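You operate a simulated robot arm through the tools that you are given. There is no shell and no other tool. Be economical: measure what you need, move in short steps, check, and stop when the job is done.

You run a simulated robot arm. Do the job below in one go: nothing can be reset, and whatever is moved stays where it is left.

TASK
Blend the milkshake on high till it is smooth, then stop the blender.
Fine: lid on, jar in the collar, and leave it there; the strip stays on. Set down upright: blender jar.

It is judged by the outcome, as a careful person would: the job done as asked, and still so three seconds after it is handed in. It fails if anything else is knocked over, pushed out of place, dropped, spilled or broken. A push-on lid holds only when it is set on centred and level and pressed home; a screw cap is set on level and turned clockwise until tight.

THE ROBOT
A 6-joint arm with a two-finger parallel gripper, fixed in place. Base frame: the origin is at the foot of the arm, x ahead of it, y to its left, z up; the work surface is at about z = 910. Lengths are in mm, angles in rad, forces in N, time in s.
With the tool pointing down near the work surface it reaches from about 240 to 620 mm from the base axis. Its first joint turns from -1.152 to 1.152 rad. Payload 2.7 kg.
The TCP is the grasp point between the finger pads, 23 mm short of the fingertips. In the tool frame z runs along the fingers and y along their closing line. The gripper opens to 94 mm. The fingers are 38 mm wide and 10 mm thick; the gripper's body (54 by 96 mm) begins 39 mm behind the TCP.
Orientation is that of the tool frame in the base frame, as a unit quaternion [x, y, z, w]. With the fingers straight down and closing along the base's y, the tool's x points along the base's -x, its y along +y and its z along -z.

THE INTERFACE
- The arm moves only by the tool arm_command. Its argument "deltas" is text: rows parted by semicolons, each of 7 numbers parted by spaces: the finger opening in m, from 0 to 0.094, then the shift along the base's x, y, z in m, then the turn, a rotation vector about the base's x, y, z in rad. In form: grip tx ty tz ax ay az; .... A call has 1 to 20 rows; each row shifts and turns the commanded pose from where the row before left it. A row lasts 0.2 s, in which the tool goes at most 50 mm and 0.15 rad; a call with a longer step from one row to the next is refused whole, and so is a gripper value outside its range. A pose out of reach is approached as far as the arm can. The call stops where the force on the tool passes 40 N (or 10 N more than at its start, if that is more) or the arm is blocked; 0.2 s more then pass. The fingers move at their own pace (about 45 mm/s each) and stop on an object; they squeeze with about 28 N. The grip force told is the motor's: it shows also when the fingers shut on nothing. Time passes only in rows, and 0.2 s behind the last, so rows that do not move let the fingers close. The reply holds the time, the measured pose of the TCP, the force on the tool along the base axes, the opening and the grip force, in the units named above and with some noise, with the torque about the TCP (base axes, N m) and any sound that the robot's microphone picked up, and new pictures: "show" is both (left out), scene, wrist or none.
- Cameras (640 x 400 px; columns grow to the right, rows downward): "scene" is fixed at [80.2, -430.6, 1413.9]; the picture's right is [0.75, -0.66, 0.00], its down [-0.32, -0.36, -0.88] and it looks along [0.58, 0.66, -0.48] (base axes); focal length 289 px, centre (320, 200). "wrist" rides on the gripper at [86, 16, -74] in the tool frame; the picture's right is [-0.18, 0.98, 0.00], its down [-0.58, -0.11, -0.81] and it looks along [-0.79, -0.15, 0.59] (tool axes); focal length 243 px, centre (320, 200). There is no depth. A picture from a camera that has moved, and an enlarged one, comes with that camera's place and axes in the base frame and with its lens.
- inspect(camera, box): a new picture of the part [left, top, right, bottom] of that camera's present view, enlarged. No time passes.
- hand_in(): hands the job in; it is judged then, once.

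Work in short steps. Places have to be worked out from the pictures, the camera data and where the tool is seen: move nearer, look again, correct. Check each grasp and each placing, and mend what went wrong. You have 120 turns and 200 pictures in all, those below and enlarged ones among them. Open the gripper and draw the arm clear of the work before you hand the job in, unless the task says otherwise; then end with one line.

The tools are called after "Emit:" by a JSON object that holds its "method" and its "body". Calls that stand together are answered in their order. arm_command: Moves the arm, as the interface text tells. Its arguments: {"type":"object","properties":{"deltas":{"type":"string"},"show":{"type":"string","enum":["both","scene","wrist","none"]}},"required":["deltas"]} The other tools are called the same way: inspect (camera, box) takes an enlarged picture of a part of a camera's view; hand_in () hands the job in.

At the start:

```text
time: 0.0
tcp_pos: [355.9, -113.6, 1263.2]
tool_rot: [0.001, 1.0, -0.001, 0.0]
ft_force: [0.8, -0.1, 0.6]
torque: [0.0, -0.01, -0.03]
width: 94.2
grip_force: 0.0
```

scene: 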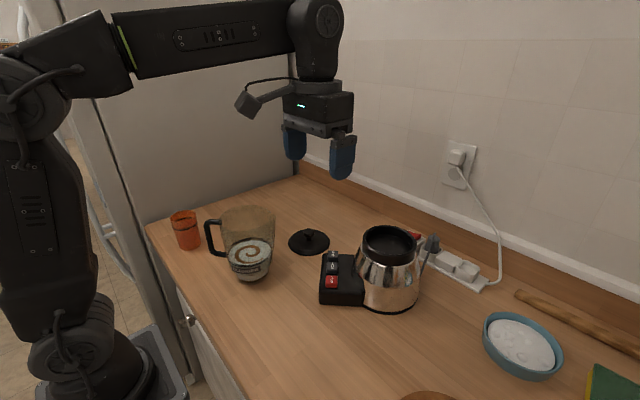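
wrist: 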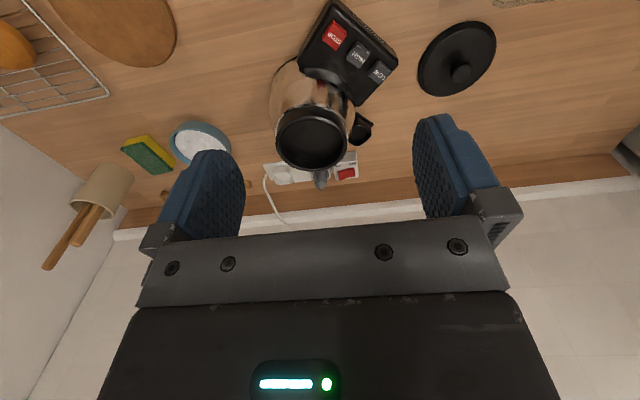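

I'll look closely at the blender base, jar, lid and power strip first.

Emit:
{"method": "inspect", "body": {"camera": "scene", "box": [300, 210, 500, 330]}}

Emit:
{"method": "inspect", "body": {"camera": "scene", "box": [160, 190, 340, 300]}}

Emit:
{"method": "inspect", "body": {"camera": "wrist", "box": [240, 0, 520, 200]}}

```text
3.20 times, centred on (400, 270) of scene
camera zoom: at [80.2, -430.6, 1413.9], right [0.75, -0.66, 0.0], down [-0.32, -0.36, -0.88], along [0.58, 0.66, -0.48], focal length 926 px, centre (64, -24)
```

zoom: 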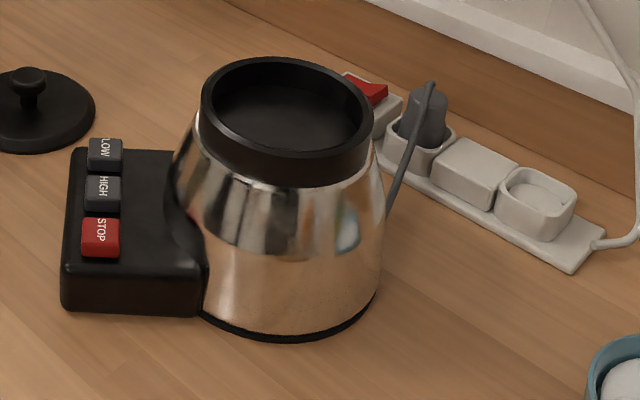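

```text
3.56 times, centred on (250, 245) of scene
camera zoom: at [80.2, -430.6, 1413.9], right [0.75, -0.66, 0.0], down [-0.32, -0.36, -0.88], along [0.58, 0.66, -0.48], focal length 1029 px, centre (569, 40)
```

zoom: 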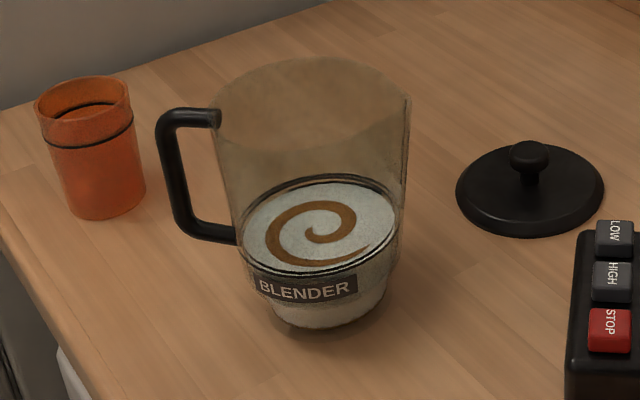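

```text
2.00 times, centred on (380, 100) of wrist
camera zoom: at [271.3, -96.3, 1339.2], right [0.18, 0.98, 0.0], down [0.58, -0.11, 0.81], along [0.79, -0.15, -0.59], focal length 485 px, centre (200, 400)
```

zoom: 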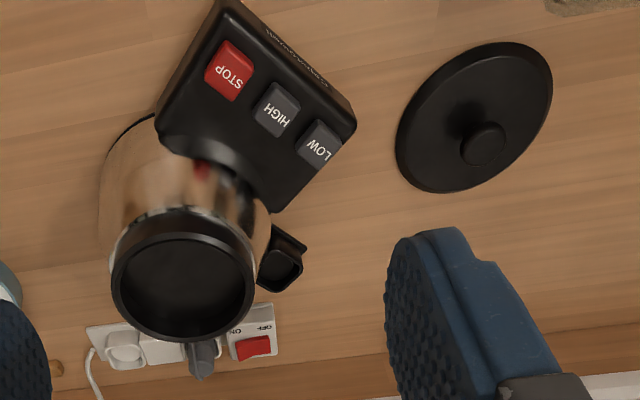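

Jar stands at about (310,85), lid (494,88), base/collar (505,-178). There is a bracket on the collar's side and I need to see whether the strip is on, so I move for a second viewpoint.

Emit:
{"method": "arm_command", "body": {"deltas": "0.094 -0.02 0.04 0 0 0 0;0.094 -0.02 0.04 0 0 0 0;0.094 -0.02 0.04 0 0 0 0;0.094 -0.02 0.02 0 0 0 0", "show": "wrist"}}

Emit:
{"method": "inspect", "body": {"camera": "wrist", "box": [160, 0, 420, 180]}}

```text
time: 1.0
tcp_pos: [276.1, 26.8, 1262.9]
tool_rot: [0.0, 1.0, 0.0, 0.0]
ft_force: [-0.8, -0.2, 0.2]
torque: [0.0, -0.02, -0.02]
width: 94.2
grip_force: 0.1
camera wrist: at [191.6, 44.2, 1339.4], right [0.19, 0.98, 0.0], down [0.58, -0.11, 0.81], along [0.79, -0.15, -0.59], focal length 243 px, centre (320, 200)
```

wrist: 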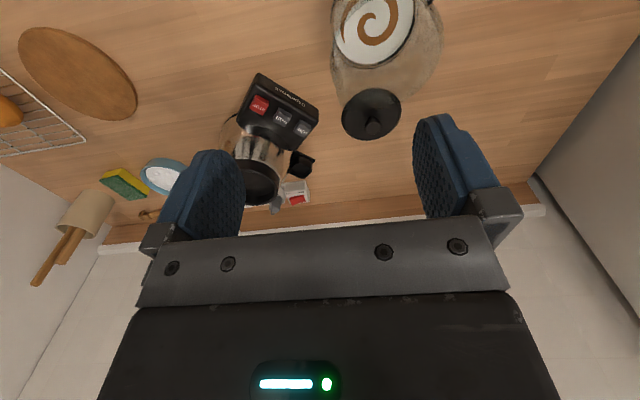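

```text
2.22 times, centred on (290, 90) of wrist
camera zoom: at [191.6, 44.2, 1339.4], right [0.19, 0.98, 0.0], down [0.58, -0.11, 0.81], along [0.79, -0.15, -0.59], focal length 539 px, centre (387, 444)
```

zoom: 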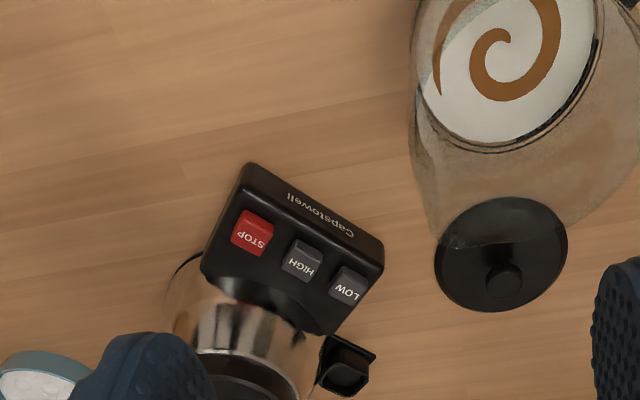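

The black part beside the collar may be a holder for the handle; I go nearer and look again.

Emit:
{"method": "arm_command", "body": {"deltas": "0.094 0.035 -0.03 0 0 0 0;0.094 0.035 -0.03 0 0 0 0;0.094 0.035 -0.03 0 0 0 0;0.094 0.025 -0.01 0 0 0 0;0.094 0 -0.01 0.04 0 0 0", "show": "wrist"}}

Emit:
{"method": "inspect", "body": {"camera": "wrist", "box": [200, 0, 420, 180]}}

```text
time: 2.2
tcp_pos: [407.6, -83.3, 1301.9]
tool_rot: [0.0, 1.0, 0.0, -0.001]
ft_force: [0.1, 0.7, -0.5]
torque: [-0.03, -0.02, -0.03]
width: 94.1
grip_force: 0.0
camera wrist: at [322.1, -66.6, 1379.1], right [0.18, 0.98, 0.0], down [0.58, -0.11, 0.81], along [0.79, -0.15, -0.59], focal length 243 px, centre (320, 200)
```

wrist: 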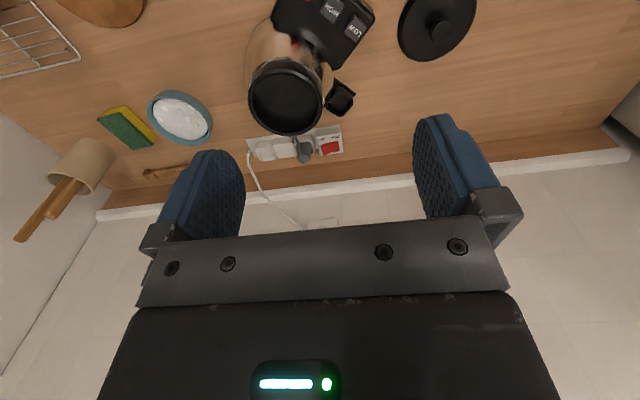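

```text
2.22 times, centred on (310, 90) of wrist
camera zoom: at [322.1, -66.6, 1379.1], right [0.18, 0.98, 0.0], down [0.58, -0.11, 0.81], along [0.79, -0.15, -0.59], focal length 539 px, centre (342, 444)
```

zoom: 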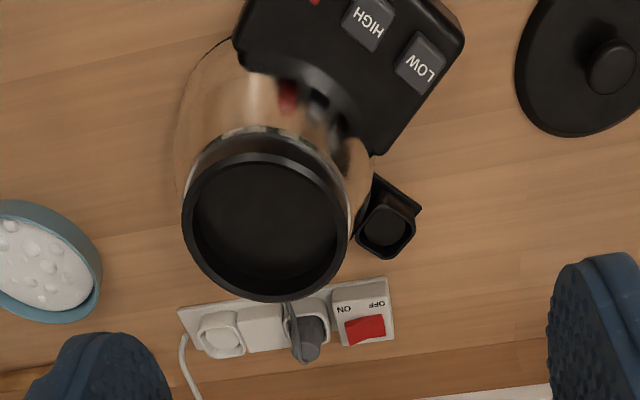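

Collar centre ≈ (517,-157), rim z≈1040; buttons lie in the 132° direction from it, so the jar's handle must not end above them. The small black cup is low behind the base. Next I view the jar for precise location.

Emit:
{"method": "arm_command", "body": {"deltas": "0.094 -0.04 0.02 -0.01 0 0 0;0.094 -0.04 0.03 -0.01 0 0 0;0.094 -0.04 0.03 -0.01 0 0 0;0.094 -0.04 0.03 -0.01 0 0 0;0.094 0 0 0 0 0 0", "show": "wrist"}}

Emit:
{"method": "inspect", "body": {"camera": "wrist", "box": [300, 0, 580, 175]}}

Emit:
{"method": "inspect", "body": {"camera": "scene", "box": [190, 190, 310, 290]}}

```text
refused: row 2 steps farther than a row can; nothing moved
```

```text
2.29 times, centred on (440, 88) of wrist
camera zoom: at [322.1, -66.6, 1379.1], right [0.18, 0.98, 0.0], down [0.58, -0.11, 0.81], along [0.79, -0.15, -0.59], focal length 555 px, centre (46, 457)
```

zoom: 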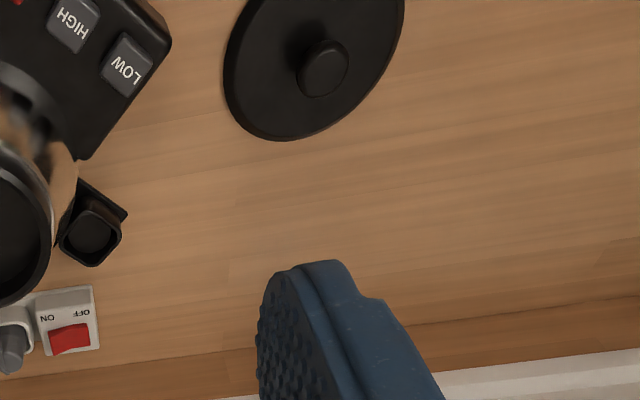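

```text
4.00 times, centred on (250, 240) of scene
camera zoom: at [80.2, -430.6, 1413.9], right [0.75, -0.66, 0.0], down [-0.32, -0.36, -0.88], along [0.58, 0.66, -0.48], focal length 1157 px, centre (600, 40)
```

zoom: 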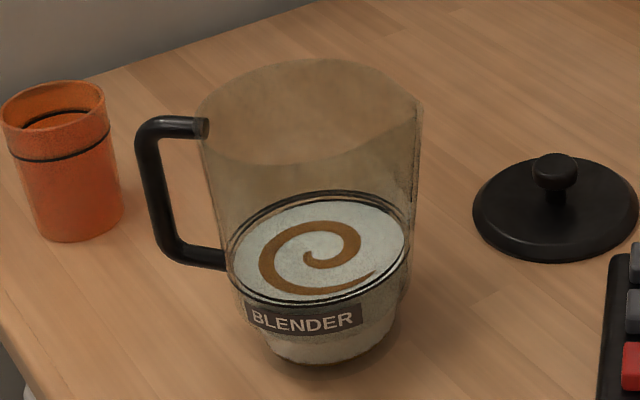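

Steps were slightly too long; same move in smaller rows.

Emit:
{"method": "arm_command", "body": {"deltas": "0.094 -0.035 0.02 -0.01 0 0 0;0.094 -0.035 0.02 -0.01 0 0 0;0.094 -0.035 0.025 -0.01 0 0 0;0.094 -0.035 0.025 -0.01 0 0 0;0.094 -0.02 0.02 0 0 0 0;0.094 0 0 0 0 0 0", "show": "wrist"}}

Emit:
{"method": "inspect", "body": {"camera": "wrist", "box": [280, 0, 520, 150]}}

```text
time: 3.6
tcp_pos: [246.1, 27.9, 1262.5]
tool_rot: [0.001, 1.0, 0.001, 0.0]
ft_force: [0.0, 0.2, -0.8]
torque: [-0.01, -0.02, -0.01]
width: 93.8
grip_force: 0.0
camera wrist: at [161.3, 44.8, 1338.6], right [0.19, 0.98, 0.0], down [0.58, -0.11, 0.81], along [0.79, -0.15, -0.59], focal length 243 px, centre (320, 200)
```

wrist: 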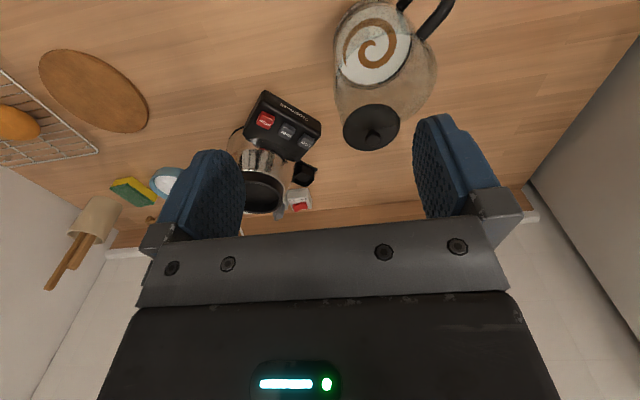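

```text
2.67 times, centred on (400, 75) of wrist
camera zoom: at [161.3, 44.8, 1338.6], right [0.19, 0.98, 0.0], down [0.58, -0.11, 0.81], along [0.79, -0.15, -0.59], focal length 647 px, centre (107, 533)
```

zoom: 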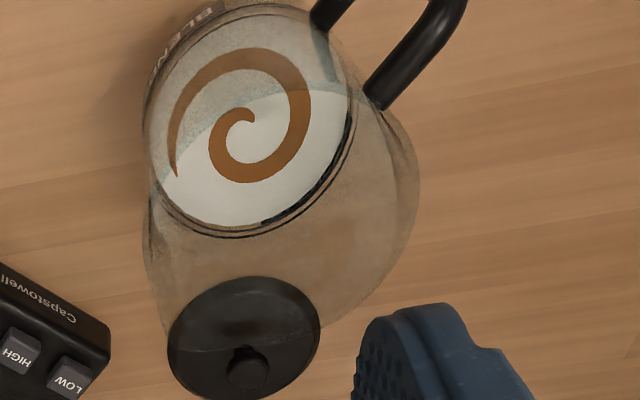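

Jar centre ≈ (316,89), rim z≈1070, radius ≈62, handle at ~129°. I'll grip the rim wall on its -y side at (316,27) and later yaw about -85° so the handle goes away from the buttons. Going above it first.

Emit:
{"method": "arm_command", "body": {"deltas": "0.06 0.035 0 -0.025 0 0 0;0.06 0.035 0 -0.03 0 0 0;0.06 0 0 -0.04 0 0 0;0.06 0 0 -0.03 0 0 0;0.06 0 0 0 0 0 0"}}

Emit:
{"method": "inspect", "body": {"camera": "scene", "box": [180, 120, 340, 290]}}

```text
time: 4.8
tcp_pos: [316.4, 29.2, 1136.7]
tool_rot: [0.0, 1.0, 0.0, 0.0]
ft_force: [0.7, -0.5, 0.0]
torque: [0.0, -0.01, -0.05]
width: 59.9
grip_force: 0.0
camera wrist: at [231.5, 45.1, 1213.5], right [0.18, 0.98, 0.0], down [0.58, -0.11, 0.81], along [0.79, -0.15, -0.59], focal length 243 px, centre (320, 200)
```

scene: 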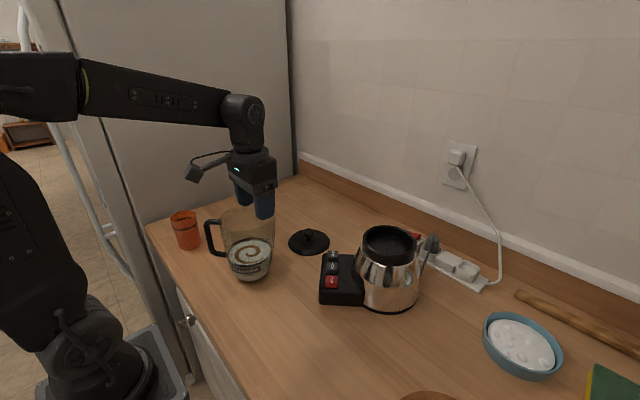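
wrist: 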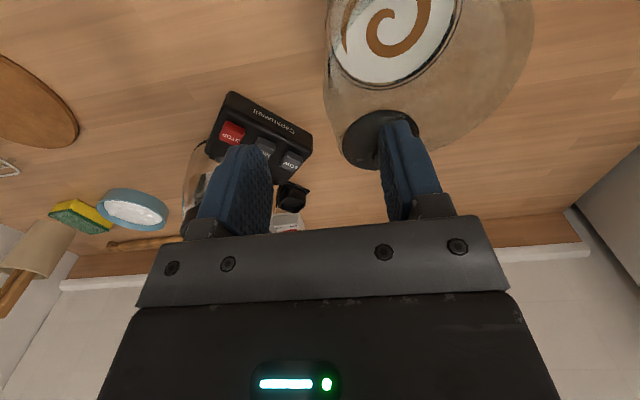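

```text
2.35 times, centred on (260, 205) of scene
camera zoom: at [80.2, -430.6, 1413.9], right [0.75, -0.66, 0.0], down [-0.32, -0.36, -0.88], along [0.58, 0.66, -0.48], focal length 681 px, centre (461, 188)
```

zoom: 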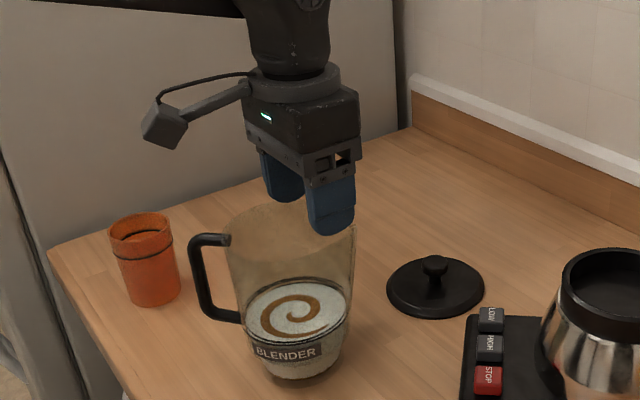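

Rim's -y wall appears at y≈31. Descend with the fingers straddling it, checking the picture.

Emit:
{"method": "arm_command", "body": {"deltas": "0.06 0 0.002 -0.02 0 0 0;0.06 0 0 -0.02 0 0 0;0.06 0 0 -0.015 0 0 0;0.06 0 0 0 0 0 0"}}

Emit:
{"method": "inspect", "body": {"camera": "scene", "box": [190, 150, 310, 270]}}

Emit:
{"method": "inspect", "body": {"camera": "wrist", "box": [180, 0, 500, 230]}}

```text
time: 5.8
tcp_pos: [316.0, 29.2, 1081.7]
tool_rot: [0.0, 1.0, 0.0, 0.0]
ft_force: [-0.7, 0.5, 0.1]
torque: [-0.03, -0.02, -0.03]
width: 59.9
grip_force: 0.2
camera wrist: at [231.0, 46.2, 1159.1], right [0.18, 0.98, 0.0], down [0.58, -0.11, 0.81], along [0.79, -0.15, -0.59], focal length 243 px, centre (320, 200)
```

scene: 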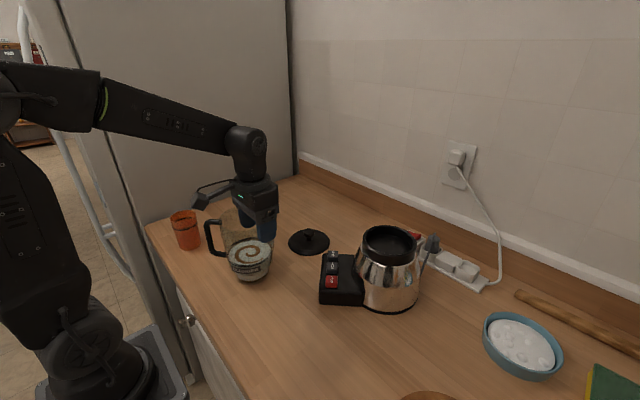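
wrist: 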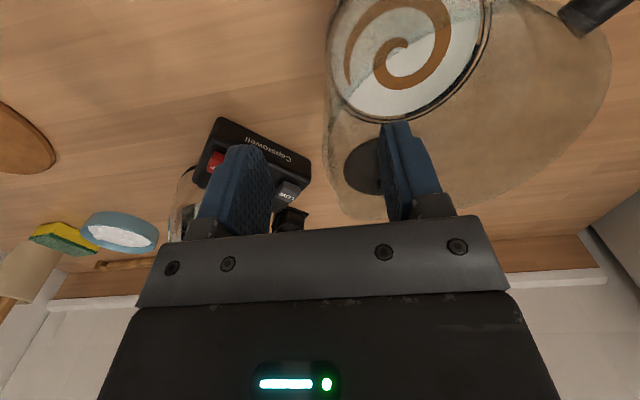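

```text
3.33 times, centred on (250, 210) of scene
camera zoom: at [80.2, -430.6, 1413.9], right [0.75, -0.66, 0.0], down [-0.32, -0.36, -0.88], along [0.58, 0.66, -0.48], focal length 964 px, centre (553, 167)
```

zoom: 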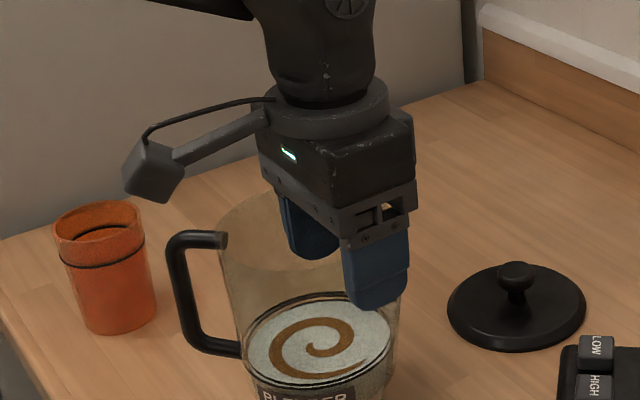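

```text
1.74 times, centred on (340, 115) of wrist
camera zoom: at [231.0, 46.2, 1159.1], right [0.18, 0.98, 0.0], down [0.58, -0.11, 0.81], along [0.79, -0.15, -0.59], focal length 422 px, centre (285, 348)
```

zoom: 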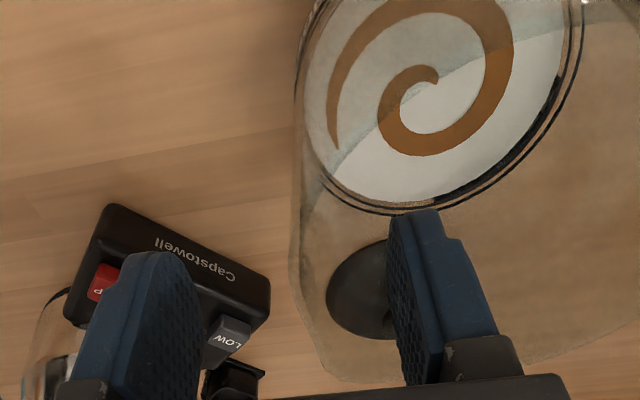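

Wall between the fingers; slightly nearer the +y finger. Lower 28 mm more, shift +3 mm y, then close.

Emit:
{"method": "arm_command", "body": {"deltas": "0.06 0 0.003 -0.014 0 0 0;0.06 0 0 -0.014 0 0 0;0.06 0 0 0 0 0 0;0.03 0 0 0 0 0 0;0.015 0 0 0 0 0 0;0 0 0 0 0 0 0;0 0 0 0 0 0 0;0 0 0 0 0 0 0"}}

```text
time: 7.6
tcp_pos: [316.7, 32.6, 1055.1]
tool_rot: [0.001, 1.0, 0.0, 0.001]
ft_force: [0.6, 4.8, 3.6]
torque: [1.1, 0.17, -0.21]
width: 3.5
grip_force: 28.1
camera wrist: at [231.4, 49.5, 1130.9], right [0.19, 0.98, 0.0], down [0.58, -0.11, 0.81], along [0.79, -0.15, -0.59], focal length 243 px, centre (320, 200)
```

scene: 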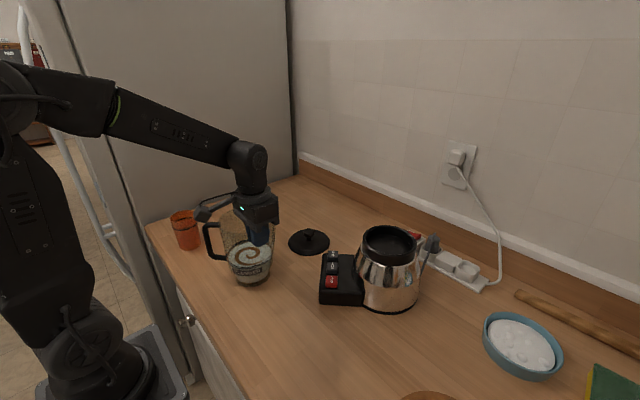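
wrist: 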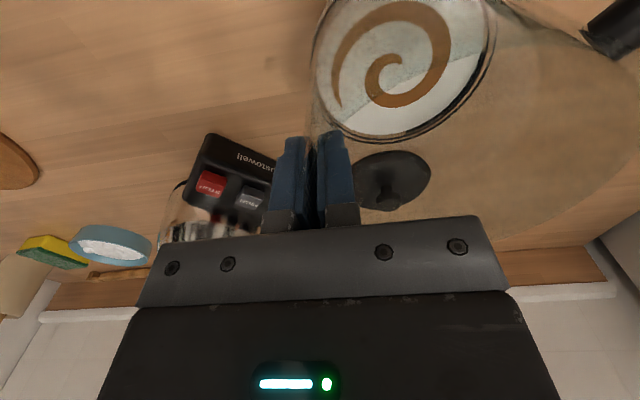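

Wall gripped (3.5 mm). Small test lift.

Emit:
{"method": "arm_command", "body": {"deltas": "0 0 0 0.003 0 0 0;0 0 0 0.005 0 0 0;0 0 0 0.007 0 0 0;0 0 0 0 0 0 0"}}

Emit:
{"method": "inspect", "body": {"camera": "scene", "box": [190, 170, 310, 290]}}

```text
time: 8.6
tcp_pos: [316.6, 31.6, 1067.6]
tool_rot: [0.001, 1.0, 0.0, 0.0]
ft_force: [0.5, 0.4, -7.6]
torque: [-0.44, -0.06, -0.02]
width: 2.5
grip_force: 27.4
camera wrist: at [231.3, 48.8, 1145.7], right [0.18, 0.98, 0.0], down [0.58, -0.11, 0.81], along [0.79, -0.15, -0.59], focal length 243 px, centre (320, 200)
```

scene: 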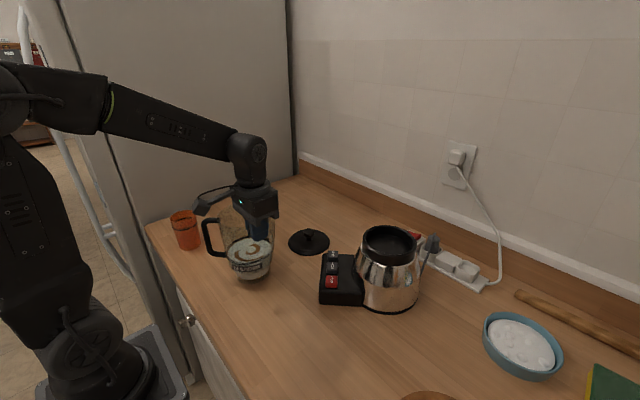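
wrist: 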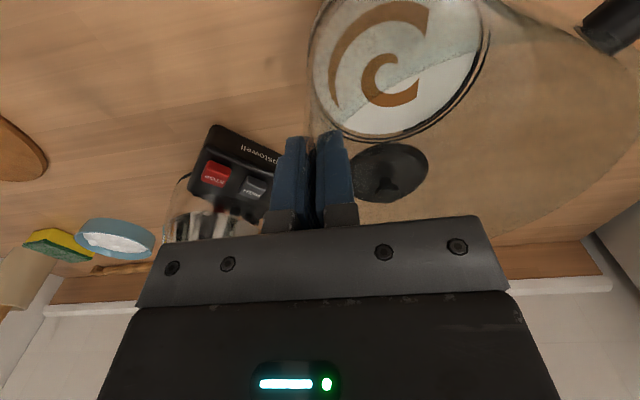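

```text
3.33 times, centred on (250, 230) of scene
camera zoom: at [80.3, -430.6, 1413.9], right [0.75, -0.66, 0.0], down [-0.32, -0.36, -0.88], along [0.58, 0.66, -0.48], focal length 964 px, centre (553, 100)
```

zoom: 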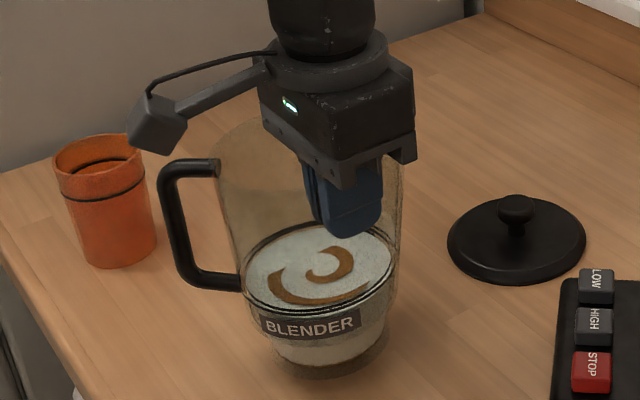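

Jar is held (≈7.6 N). Lift it smoothly well above collar height.

Emit:
{"method": "arm_command", "body": {"deltas": "0 0 0 0.006 0 0 0;0 0 0 0.011 0 0 0;0 0 0 0.015 0 0 0;0 0 0 0.018 0 0 0;0 0 0 0.018 0 0 0;0 0 0 0.018 0 0 0;0 0 0 0.018 0 0 0;0 0 0 0.018 0 0 0;0 0 0 0.015 0 0 0;0 0 0 0.011 0 0 0;0 0 0 0.006 0 0 0;0 0 0 0 0 0 0"}}

Emit:
{"method": "inspect", "body": {"camera": "scene", "box": [160, 100, 320, 260]}}

```text
time: 11.2
tcp_pos: [316.2, 31.9, 1223.6]
tool_rot: [0.0, 1.0, -0.001, 0.0]
ft_force: [-0.2, 0.4, -8.0]
torque: [-0.48, -0.09, 0.0]
width: 2.7
grip_force: 27.5
camera wrist: at [231.5, 48.7, 1300.6], right [0.18, 0.98, 0.0], down [0.58, -0.11, 0.81], along [0.79, -0.15, -0.59], focal length 243 px, centre (320, 200)
```

scene: 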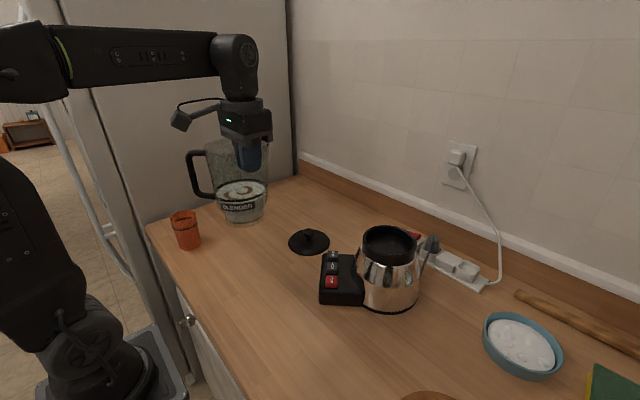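
wrist: 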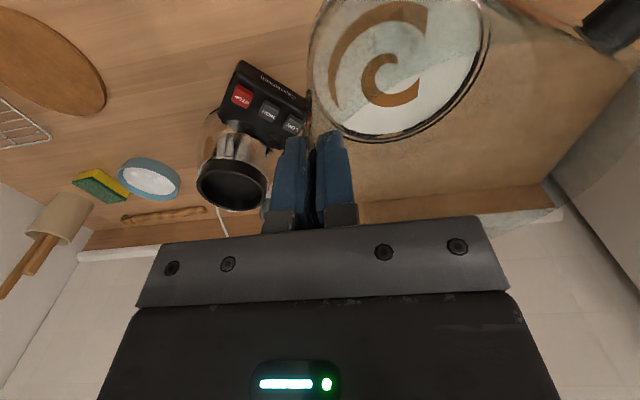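

```text
2.50 times, centred on (240, 180) of scene
camera zoom: at [80.3, -430.6, 1413.9], right [0.75, -0.66, 0.0], down [-0.32, -0.36, -0.88], along [0.58, 0.66, -0.48], focal length 723 px, centre (520, 250)
```

zoom: 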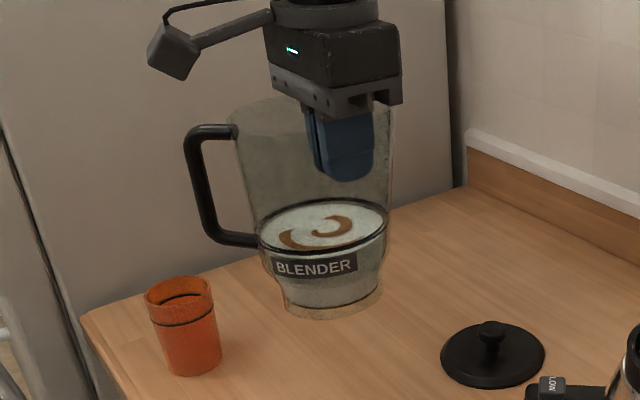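

The jar leans ~0.06 rad toward +y because its tapered wall aligned with the pads; I level it with +0.065 rad about x, then carry and yaw it toward the collar slowly.

Emit:
{"method": "arm_command", "body": {"deltas": "0 0 0 0 0.02 0 0;0 0 0 0 0.025 0 0;0 0 0 0 0.02 0 0;0 0.004 -0.005 0 0 0 -0.04;0 0.007 -0.009 0 0 0 -0.07;0 0.0095 -0.013 0 0 0 -0.1;0 0.0095 -0.013 0 0 0 -0.1;0 0.0095 -0.013 0 0 0 -0.1;0 0.0095 -0.013 0 0 0 -0.1;0 0.0095 -0.013 0 0 0 -0.1;0 0.0095 -0.013 0 0 0 -0.1;0 0.0095 -0.013 0 0 0 -0.1;0 0.007 -0.009 0 0 0 -0.07;0 0.004 -0.005 0 0 0 -0.04;0 0 0 0 0 0 0"}}

Emit:
{"method": "inspect", "body": {"camera": "scene", "box": [220, 80, 440, 300]}}

```text
time: 14.4
tcp_pos: [405.2, -87.3, 1223.2]
tool_rot: [0.444, 0.895, 0.029, 0.014]
ft_force: [0.9, -0.2, -8.7]
torque: [-0.36, 0.31, -0.01]
width: 2.4
grip_force: 28.2
camera wrist: at [363.5, -10.8, 1300.9], right [0.89, 0.45, 0.06], down [0.22, -0.56, 0.8], along [0.39, -0.7, -0.6], focal length 243 px, centre (320, 200)
```

scene: 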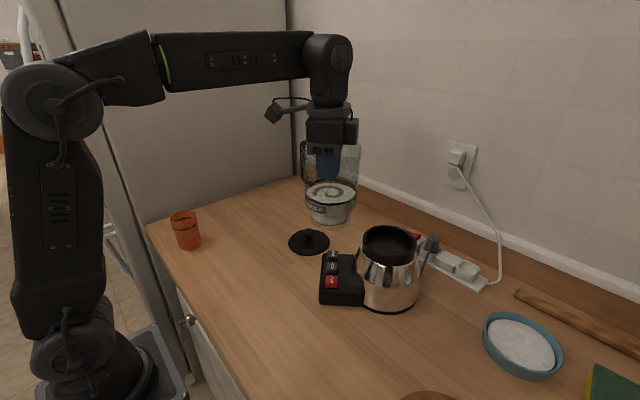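
wrist: 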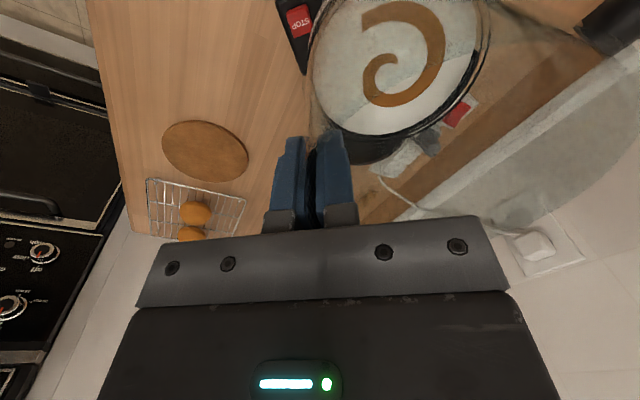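

```text
1.82 times, centred on (330, 190) of scene
camera zoom: at [80.3, -430.6, 1413.9], right [0.75, -0.66, 0.0], down [-0.32, -0.36, -0.88], along [0.58, 0.66, -0.48], focal length 526 px, centre (302, 218)
```

zoom: 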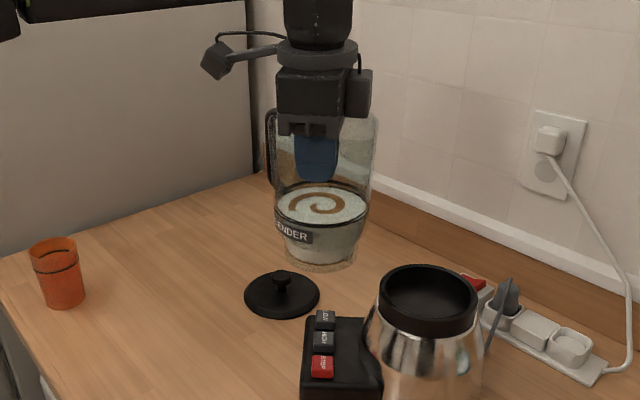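

Carrying well and near level. Continue the remaining yaw and travel to above the collar.

Emit:
{"method": "arm_command", "body": {"deltas": "0 0.004 -0.005 0 0 0 -0.04;0 0.007 -0.01 0 0 0 -0.08;0 0.0095 -0.013 0 0 0 -0.1;0 0.0095 -0.013 0 0 0 -0.1;0 0.0095 -0.013 0 0 0 -0.1;0 0.007 -0.01 0 0 0 -0.08;0 0.005 -0.006 0 0 0 -0.05;0 0 0 0 0 0 0;0 0 0 0 0 0 0"}}

Emit:
{"method": "inspect", "body": {"camera": "scene", "box": [290, 100, 490, 320]}}

Emit:
{"method": "inspect", "body": {"camera": "wrist", "box": [240, 0, 560, 200]}}

```text
time: 16.4
tcp_pos: [456.1, -158.5, 1223.2]
tool_rot: [0.671, 0.741, 0.024, 0.022]
ft_force: [-0.8, -0.6, -8.8]
torque: [-0.1, 0.51, 0.01]
width: 2.4
grip_force: 28.1
camera wrist: at [460.6, -69.4, 1300.9], right [0.99, -0.09, 0.06], down [-0.1, -0.59, 0.8], along [-0.03, -0.8, -0.6], focal length 243 px, centre (320, 200)
```

scene: 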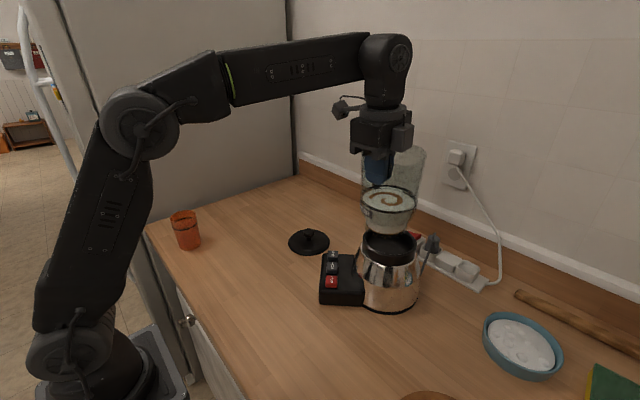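
wrist: 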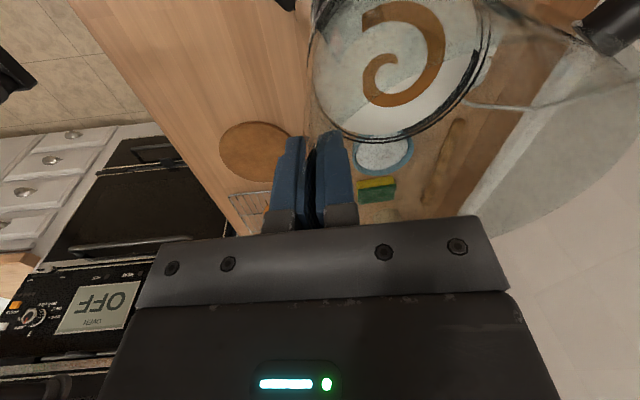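

```text
1.82 times, centred on (390, 210) of scene
camera zoom: at [80.3, -430.6, 1413.9], right [0.75, -0.66, 0.0], down [-0.32, -0.36, -0.88], along [0.58, 0.66, -0.48], focal length 526 px, centre (193, 182)
```

zoom: 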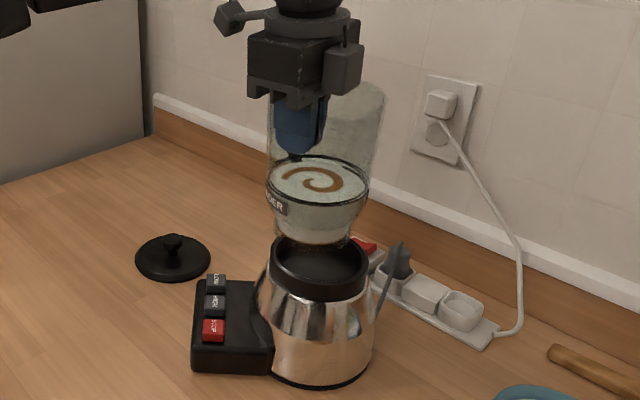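

```text
2.00 times, centred on (400, 100) of wrist
camera zoom: at [460.6, -69.4, 1300.9], right [0.99, -0.09, 0.06], down [-0.1, -0.59, 0.8], along [-0.03, -0.8, -0.6], focal length 485 px, centre (160, 400)
```

zoom: 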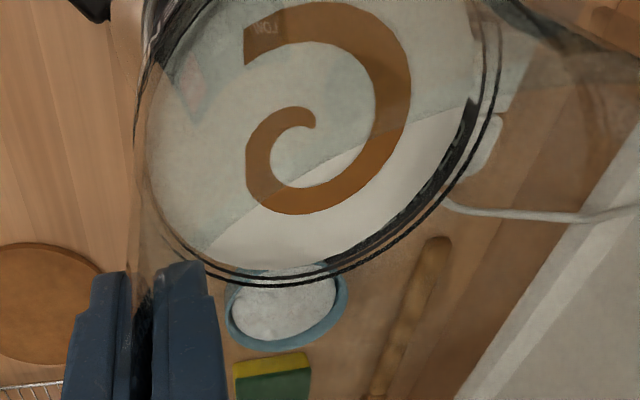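

Jar is above the collar but the scene view shows it ~8 mm to image-left of the collar axis. Shift (+6,-5) mm, lower 28 mm and look again.

Emit:
{"method": "arm_command", "body": {"deltas": "0 0.003 -0.0025 -0.004 0 0 0;0 0.003 -0.0025 -0.008 0 0 0;0 0 0 -0.008 0 0 0;0 0 0 -0.005 0 0 0;0 0 0 -0.003 0 0 0;0 0 0 0 0 0 0", "show": "scene"}}

Emit:
{"method": "inspect", "body": {"camera": "scene", "box": [330, 160, 450, 280]}}

```text
time: 17.8
tcp_pos: [462.2, -162.5, 1196.3]
tool_rot: [0.671, 0.741, 0.023, 0.021]
ft_force: [0.2, -0.1, -7.6]
torque: [-0.15, 0.46, -0.02]
width: 2.6
grip_force: 28.2
```

scene: 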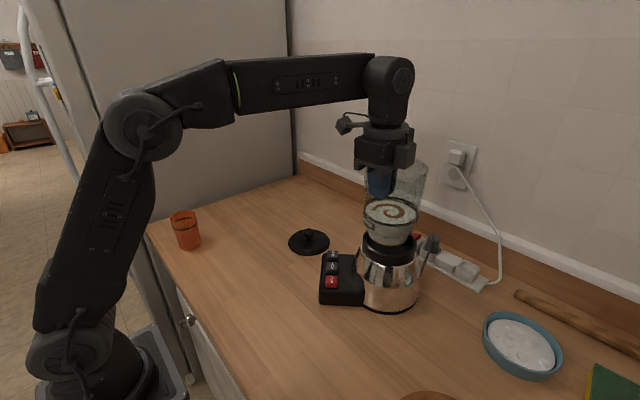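

```text
3.33 times, centred on (390, 220) of scene
camera zoom: at [80.3, -430.6, 1413.9], right [0.75, -0.66, 0.0], down [-0.32, -0.36, -0.88], along [0.58, 0.66, -0.48], focal length 964 px, centre (87, 133)
```

zoom: 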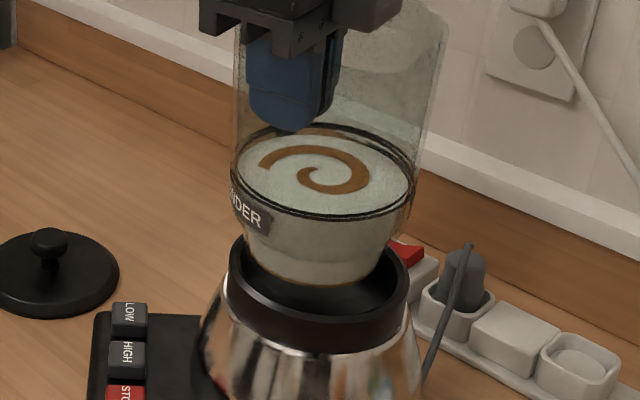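

Recomputed: jar bottom is 145 mm below TCP, so it is ~12 mm above the collar now, roughly centred. Lower 18 mm and look at the gaps.

Emit:
{"method": "arm_command", "body": {"deltas": "0 0 0 -0.004 0 0 0;0 0 0 -0.005 0 0 0;0 0 0 -0.005 0 0 0;0 0 0 -0.004 0 0 0;0 0 0 0 0 0 0", "show": "none"}}

Emit:
{"method": "inspect", "body": {"camera": "scene", "box": [340, 190, 440, 270]}}

Emit:
{"method": "inspect", "body": {"camera": "wrist", "box": [280, 0, 540, 170]}}

```text
time: 19.0
tcp_pos: [461.8, -162.4, 1178.0]
tool_rot: [0.67, 0.741, 0.025, 0.022]
ft_force: [0.4, -0.8, -7.9]
torque: [-0.22, 0.29, -0.06]
width: 2.8
grip_force: 28.3
```

```text
5.00 times, centred on (390, 230) of scene
camera zoom: at [80.4, -430.7, 1413.9], right [0.75, -0.66, 0.0], down [-0.32, -0.36, -0.88], along [0.58, 0.66, -0.48], focal length 1447 px, centre (-30, 50)
```

zoom: 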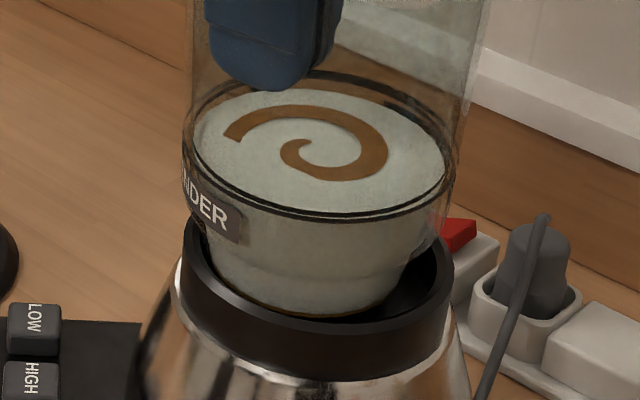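

```text
2.35 times, centred on (410, 85) of wrist
camera zoom: at [466.2, -74.5, 1255.2], right [0.99, -0.09, 0.06], down [-0.1, -0.59, 0.8], along [-0.03, -0.8, -0.6], focal length 571 px, centre (108, 471)
```

zoom: 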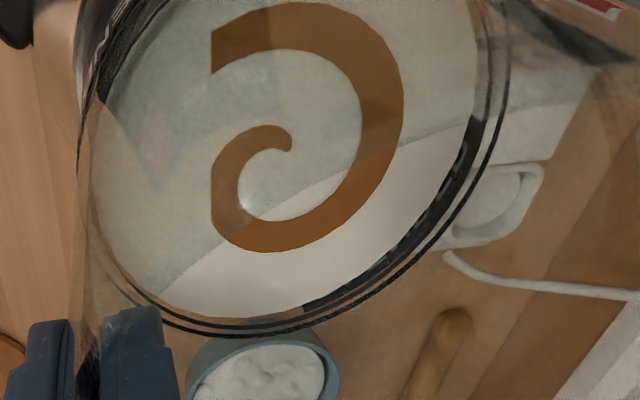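

The jar bottom sits about 6 mm image-left of the collar centre (larger gap on the right). Raise 3 mm, shift (+4.5,-4) mm, then lower gently.

Emit:
{"method": "arm_command", "body": {"deltas": "0 0 0 0.004 0 0 0;0 0.0045 -0.004 0 0 0 0;0 0 0 -0.004 0 0 0;0 0 0 -0.003 0 0 0;0 0 0 0 0 0 0", "show": "none"}}

Emit:
{"method": "inspect", "body": {"camera": "scene", "box": [340, 190, 440, 270]}}

```text
time: 20.2
tcp_pos: [465.2, -165.4, 1174.5]
tool_rot: [0.67, 0.741, 0.023, 0.021]
ft_force: [-0.2, -0.4, -8.5]
torque: [-0.16, 0.5, 0.03]
width: 2.7
grip_force: 27.6
```

```text
5.00 times, centred on (390, 230) of scene
camera zoom: at [80.3, -430.6, 1413.9], right [0.75, -0.66, 0.0], down [-0.32, -0.36, -0.88], along [0.58, 0.66, -0.48], focal length 1447 px, centre (-30, 50)
```

zoom: 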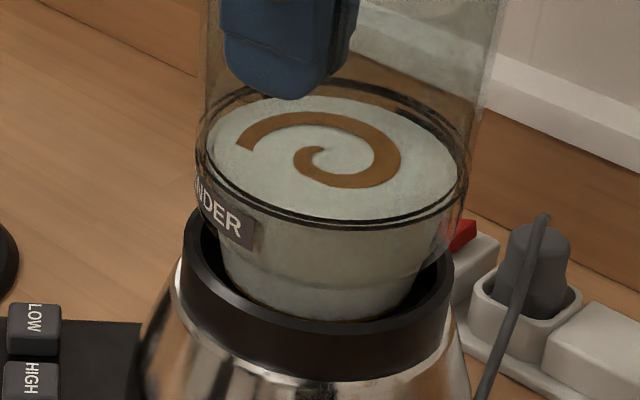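

Well centred now. Lower gradually until contact is felt.

Emit:
{"method": "arm_command", "body": {"deltas": "0 0 0 -0.005 0 0 0;0 0 0 -0.005 0 0 0;0 0 0 -0.005 0 0 0;0 0 0 0 0 0 0", "show": "none"}}

Emit:
{"method": "inspect", "body": {"camera": "scene", "box": [340, 190, 440, 270]}}

```text
time: 21.2
tcp_pos: [467.0, -165.6, 1162.4]
tool_rot: [0.671, 0.741, 0.024, 0.024]
ft_force: [-1.1, -1.0, 22.7]
torque: [-0.26, 0.35, -0.04]
width: 2.7
grip_force: 28.2
```

```text
5.00 times, centred on (390, 230) of scene
camera zoom: at [79.8, -430.5, 1414.0], right [0.75, -0.66, 0.0], down [-0.32, -0.36, -0.88], along [0.58, 0.66, -0.48], focal length 1447 px, centre (-30, 50)
```

zoom: 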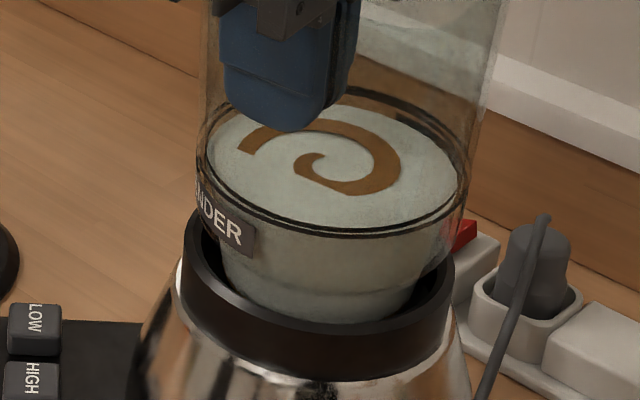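

Contact at ~20 mm inside the collar: the jar sits on its floor. Ease the press, then look from both cameras before releasing.

Emit:
{"method": "arm_command", "body": {"deltas": "0 0 0 0.002 0 0 0;0 0 0 0.001 0 0 0;0 0 0 0 0 0 0"}}

Emit:
{"method": "inspect", "body": {"camera": "scene", "box": [330, 140, 450, 320]}}

```text
time: 22.0
tcp_pos: [468.4, -165.5, 1161.2]
tool_rot: [0.67, 0.741, 0.024, 0.022]
ft_force: [5.7, -6.1, 4.2]
torque: [-0.88, -0.5, -0.07]
width: 3.0
grip_force: 27.8
camera wrist: at [471.4, -78.6, 1238.7], right [0.99, -0.09, 0.06], down [-0.1, -0.59, 0.8], along [-0.03, -0.8, -0.6], focal length 243 px, centre (320, 200)
```

scene: 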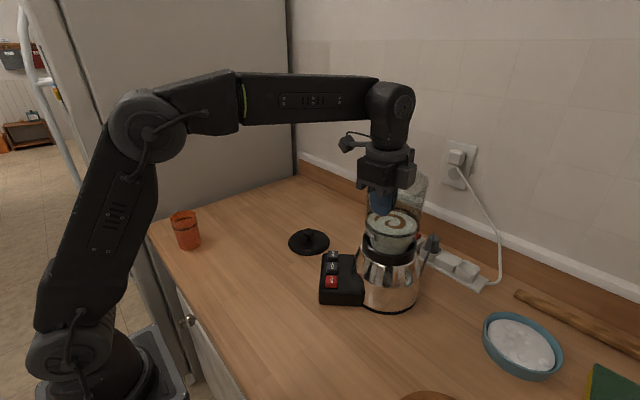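
wrist: 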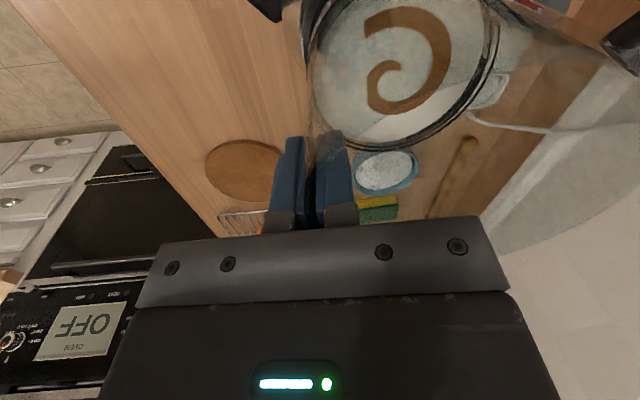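

```text
2.22 times, centred on (390, 230) of scene
camera zoom: at [80.3, -430.7, 1413.9], right [0.75, -0.66, 0.0], down [-0.32, -0.36, -0.88], along [0.58, 0.66, -0.48], focal length 643 px, centre (164, 133)
```

zoom: 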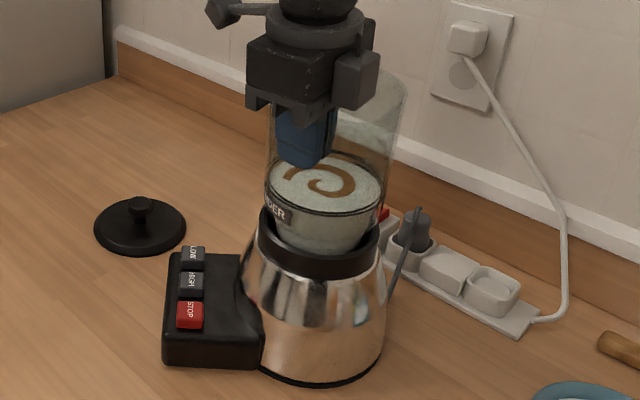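

Force low, jar looks upright and laterally held by the collar. Release.

Emit:
{"method": "arm_command", "body": {"deltas": "0.01 0 0 0 0 0 0;0.02 0 0 0 0 0 0;0.03 0 0 0 0 0 0;0.036 0 0 0 0 0 0;0.036 0 0 0 0 0 0"}}

Emit:
{"method": "inspect", "body": {"camera": "scene", "box": [330, 140, 450, 320]}}

```text
time: 23.2
tcp_pos: [467.0, -165.3, 1163.2]
tool_rot: [0.671, 0.741, 0.024, 0.022]
ft_force: [-0.4, -0.4, 0.7]
torque: [-0.02, -0.03, 0.01]
width: 36.1
grip_force: 0.0
camera wrist: at [470.8, -78.3, 1239.9], right [0.99, -0.09, 0.06], down [-0.1, -0.59, 0.8], along [-0.03, -0.8, -0.6], focal length 243 px, centre (320, 200)
```

scene: 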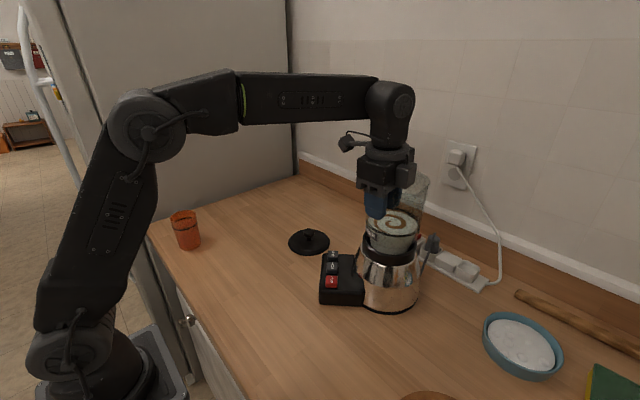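
wrist: 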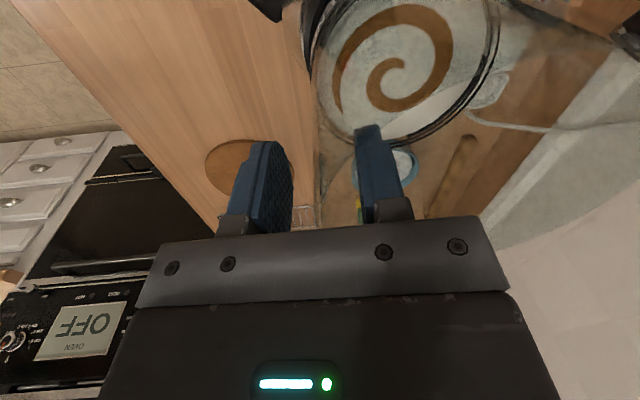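

```text
2.22 times, centred on (390, 230) of scene
camera zoom: at [80.2, -430.6, 1413.9], right [0.75, -0.66, 0.0], down [-0.32, -0.36, -0.88], along [0.58, 0.66, -0.48], focal length 643 px, centre (164, 133)
```

zoom: 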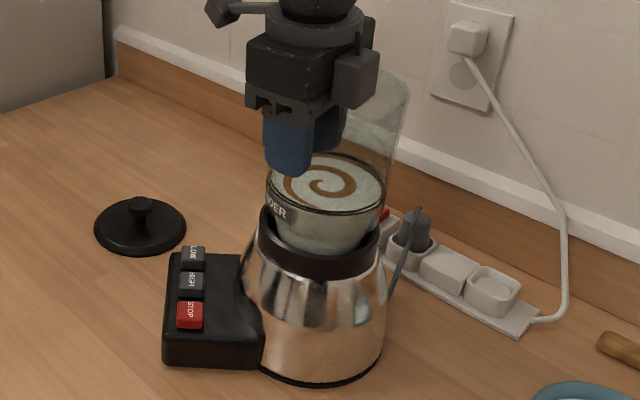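

Released and stable. Raise straight up and inspect the seating.

Emit:
{"method": "arm_command", "body": {"deltas": "0.036 0 0 0.015 0 0 0;0.036 0 0 0.03 0 0 0;0.036 0 0 0.035 0 0 0;0.036 0 0 0.035 0 0 0;0.036 -0.03 0.02 0.02 0 0 0;0.036 -0.03 0.03 0 0 0 0;0.036 0 0 0 0 0 0"}}

Emit:
{"method": "inspect", "body": {"camera": "scene", "box": [330, 140, 450, 280]}}

Emit:
{"method": "inspect", "body": {"camera": "wrist", "box": [300, 0, 560, 180]}}

```text
time: 24.8
tcp_pos: [406.1, -115.7, 1297.4]
tool_rot: [0.671, 0.741, 0.025, 0.021]
ft_force: [0.2, -0.3, 0.2]
torque: [-0.01, 0.0, 0.0]
width: 36.1
grip_force: 0.0
camera wrist: at [410.0, -28.4, 1375.1], right [0.99, -0.09, 0.06], down [-0.1, -0.59, 0.8], along [-0.03, -0.8, -0.6], focal length 243 px, centre (320, 200)
```

scene: 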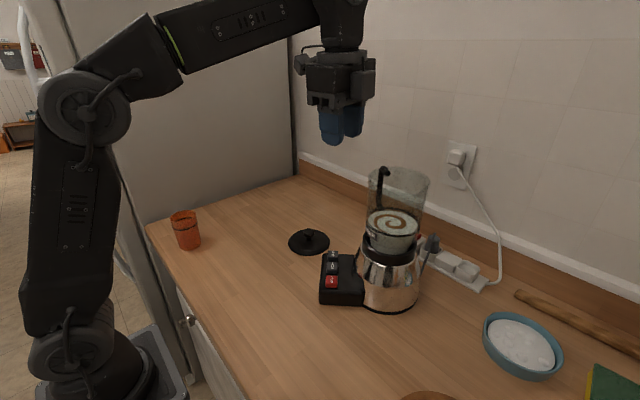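
wrist: 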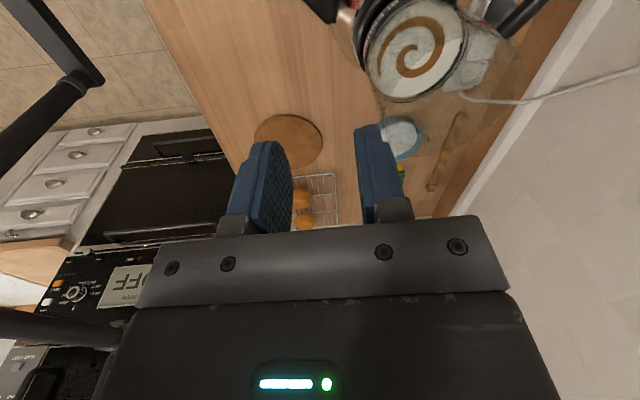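

```text
2.86 times, centred on (390, 210) of scene
camera zoom: at [80.2, -430.6, 1413.9], right [0.75, -0.66, 0.0], down [-0.32, -0.36, -0.88], along [0.58, 0.66, -0.48], focal length 827 px, centre (120, 171)
```

zoom: 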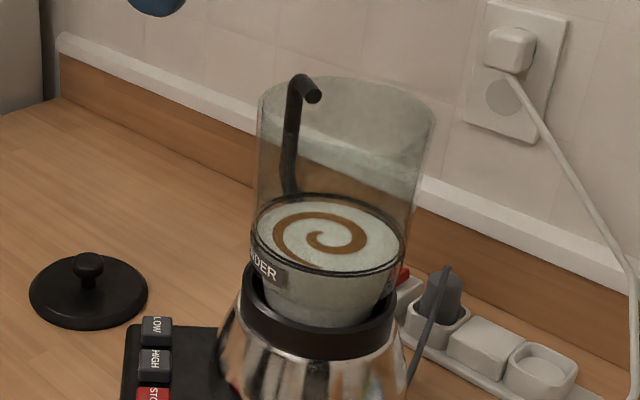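

```text
2.22 times, centred on (430, 90) of wrist
camera zoom: at [410.0, -28.4, 1375.1], right [0.99, -0.09, 0.06], down [-0.1, -0.59, 0.8], along [-0.03, -0.8, -0.6], focal length 539 px, centre (76, 444)
```

zoom: 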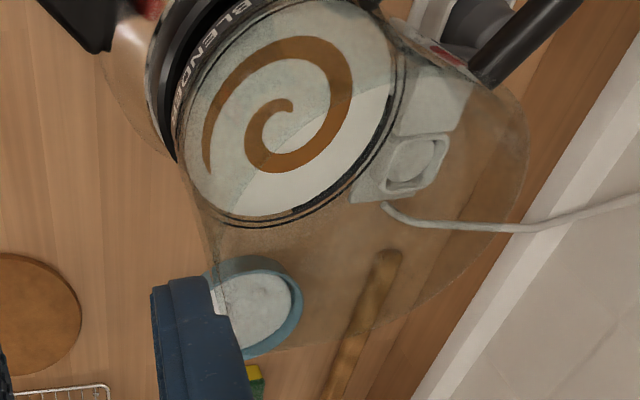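

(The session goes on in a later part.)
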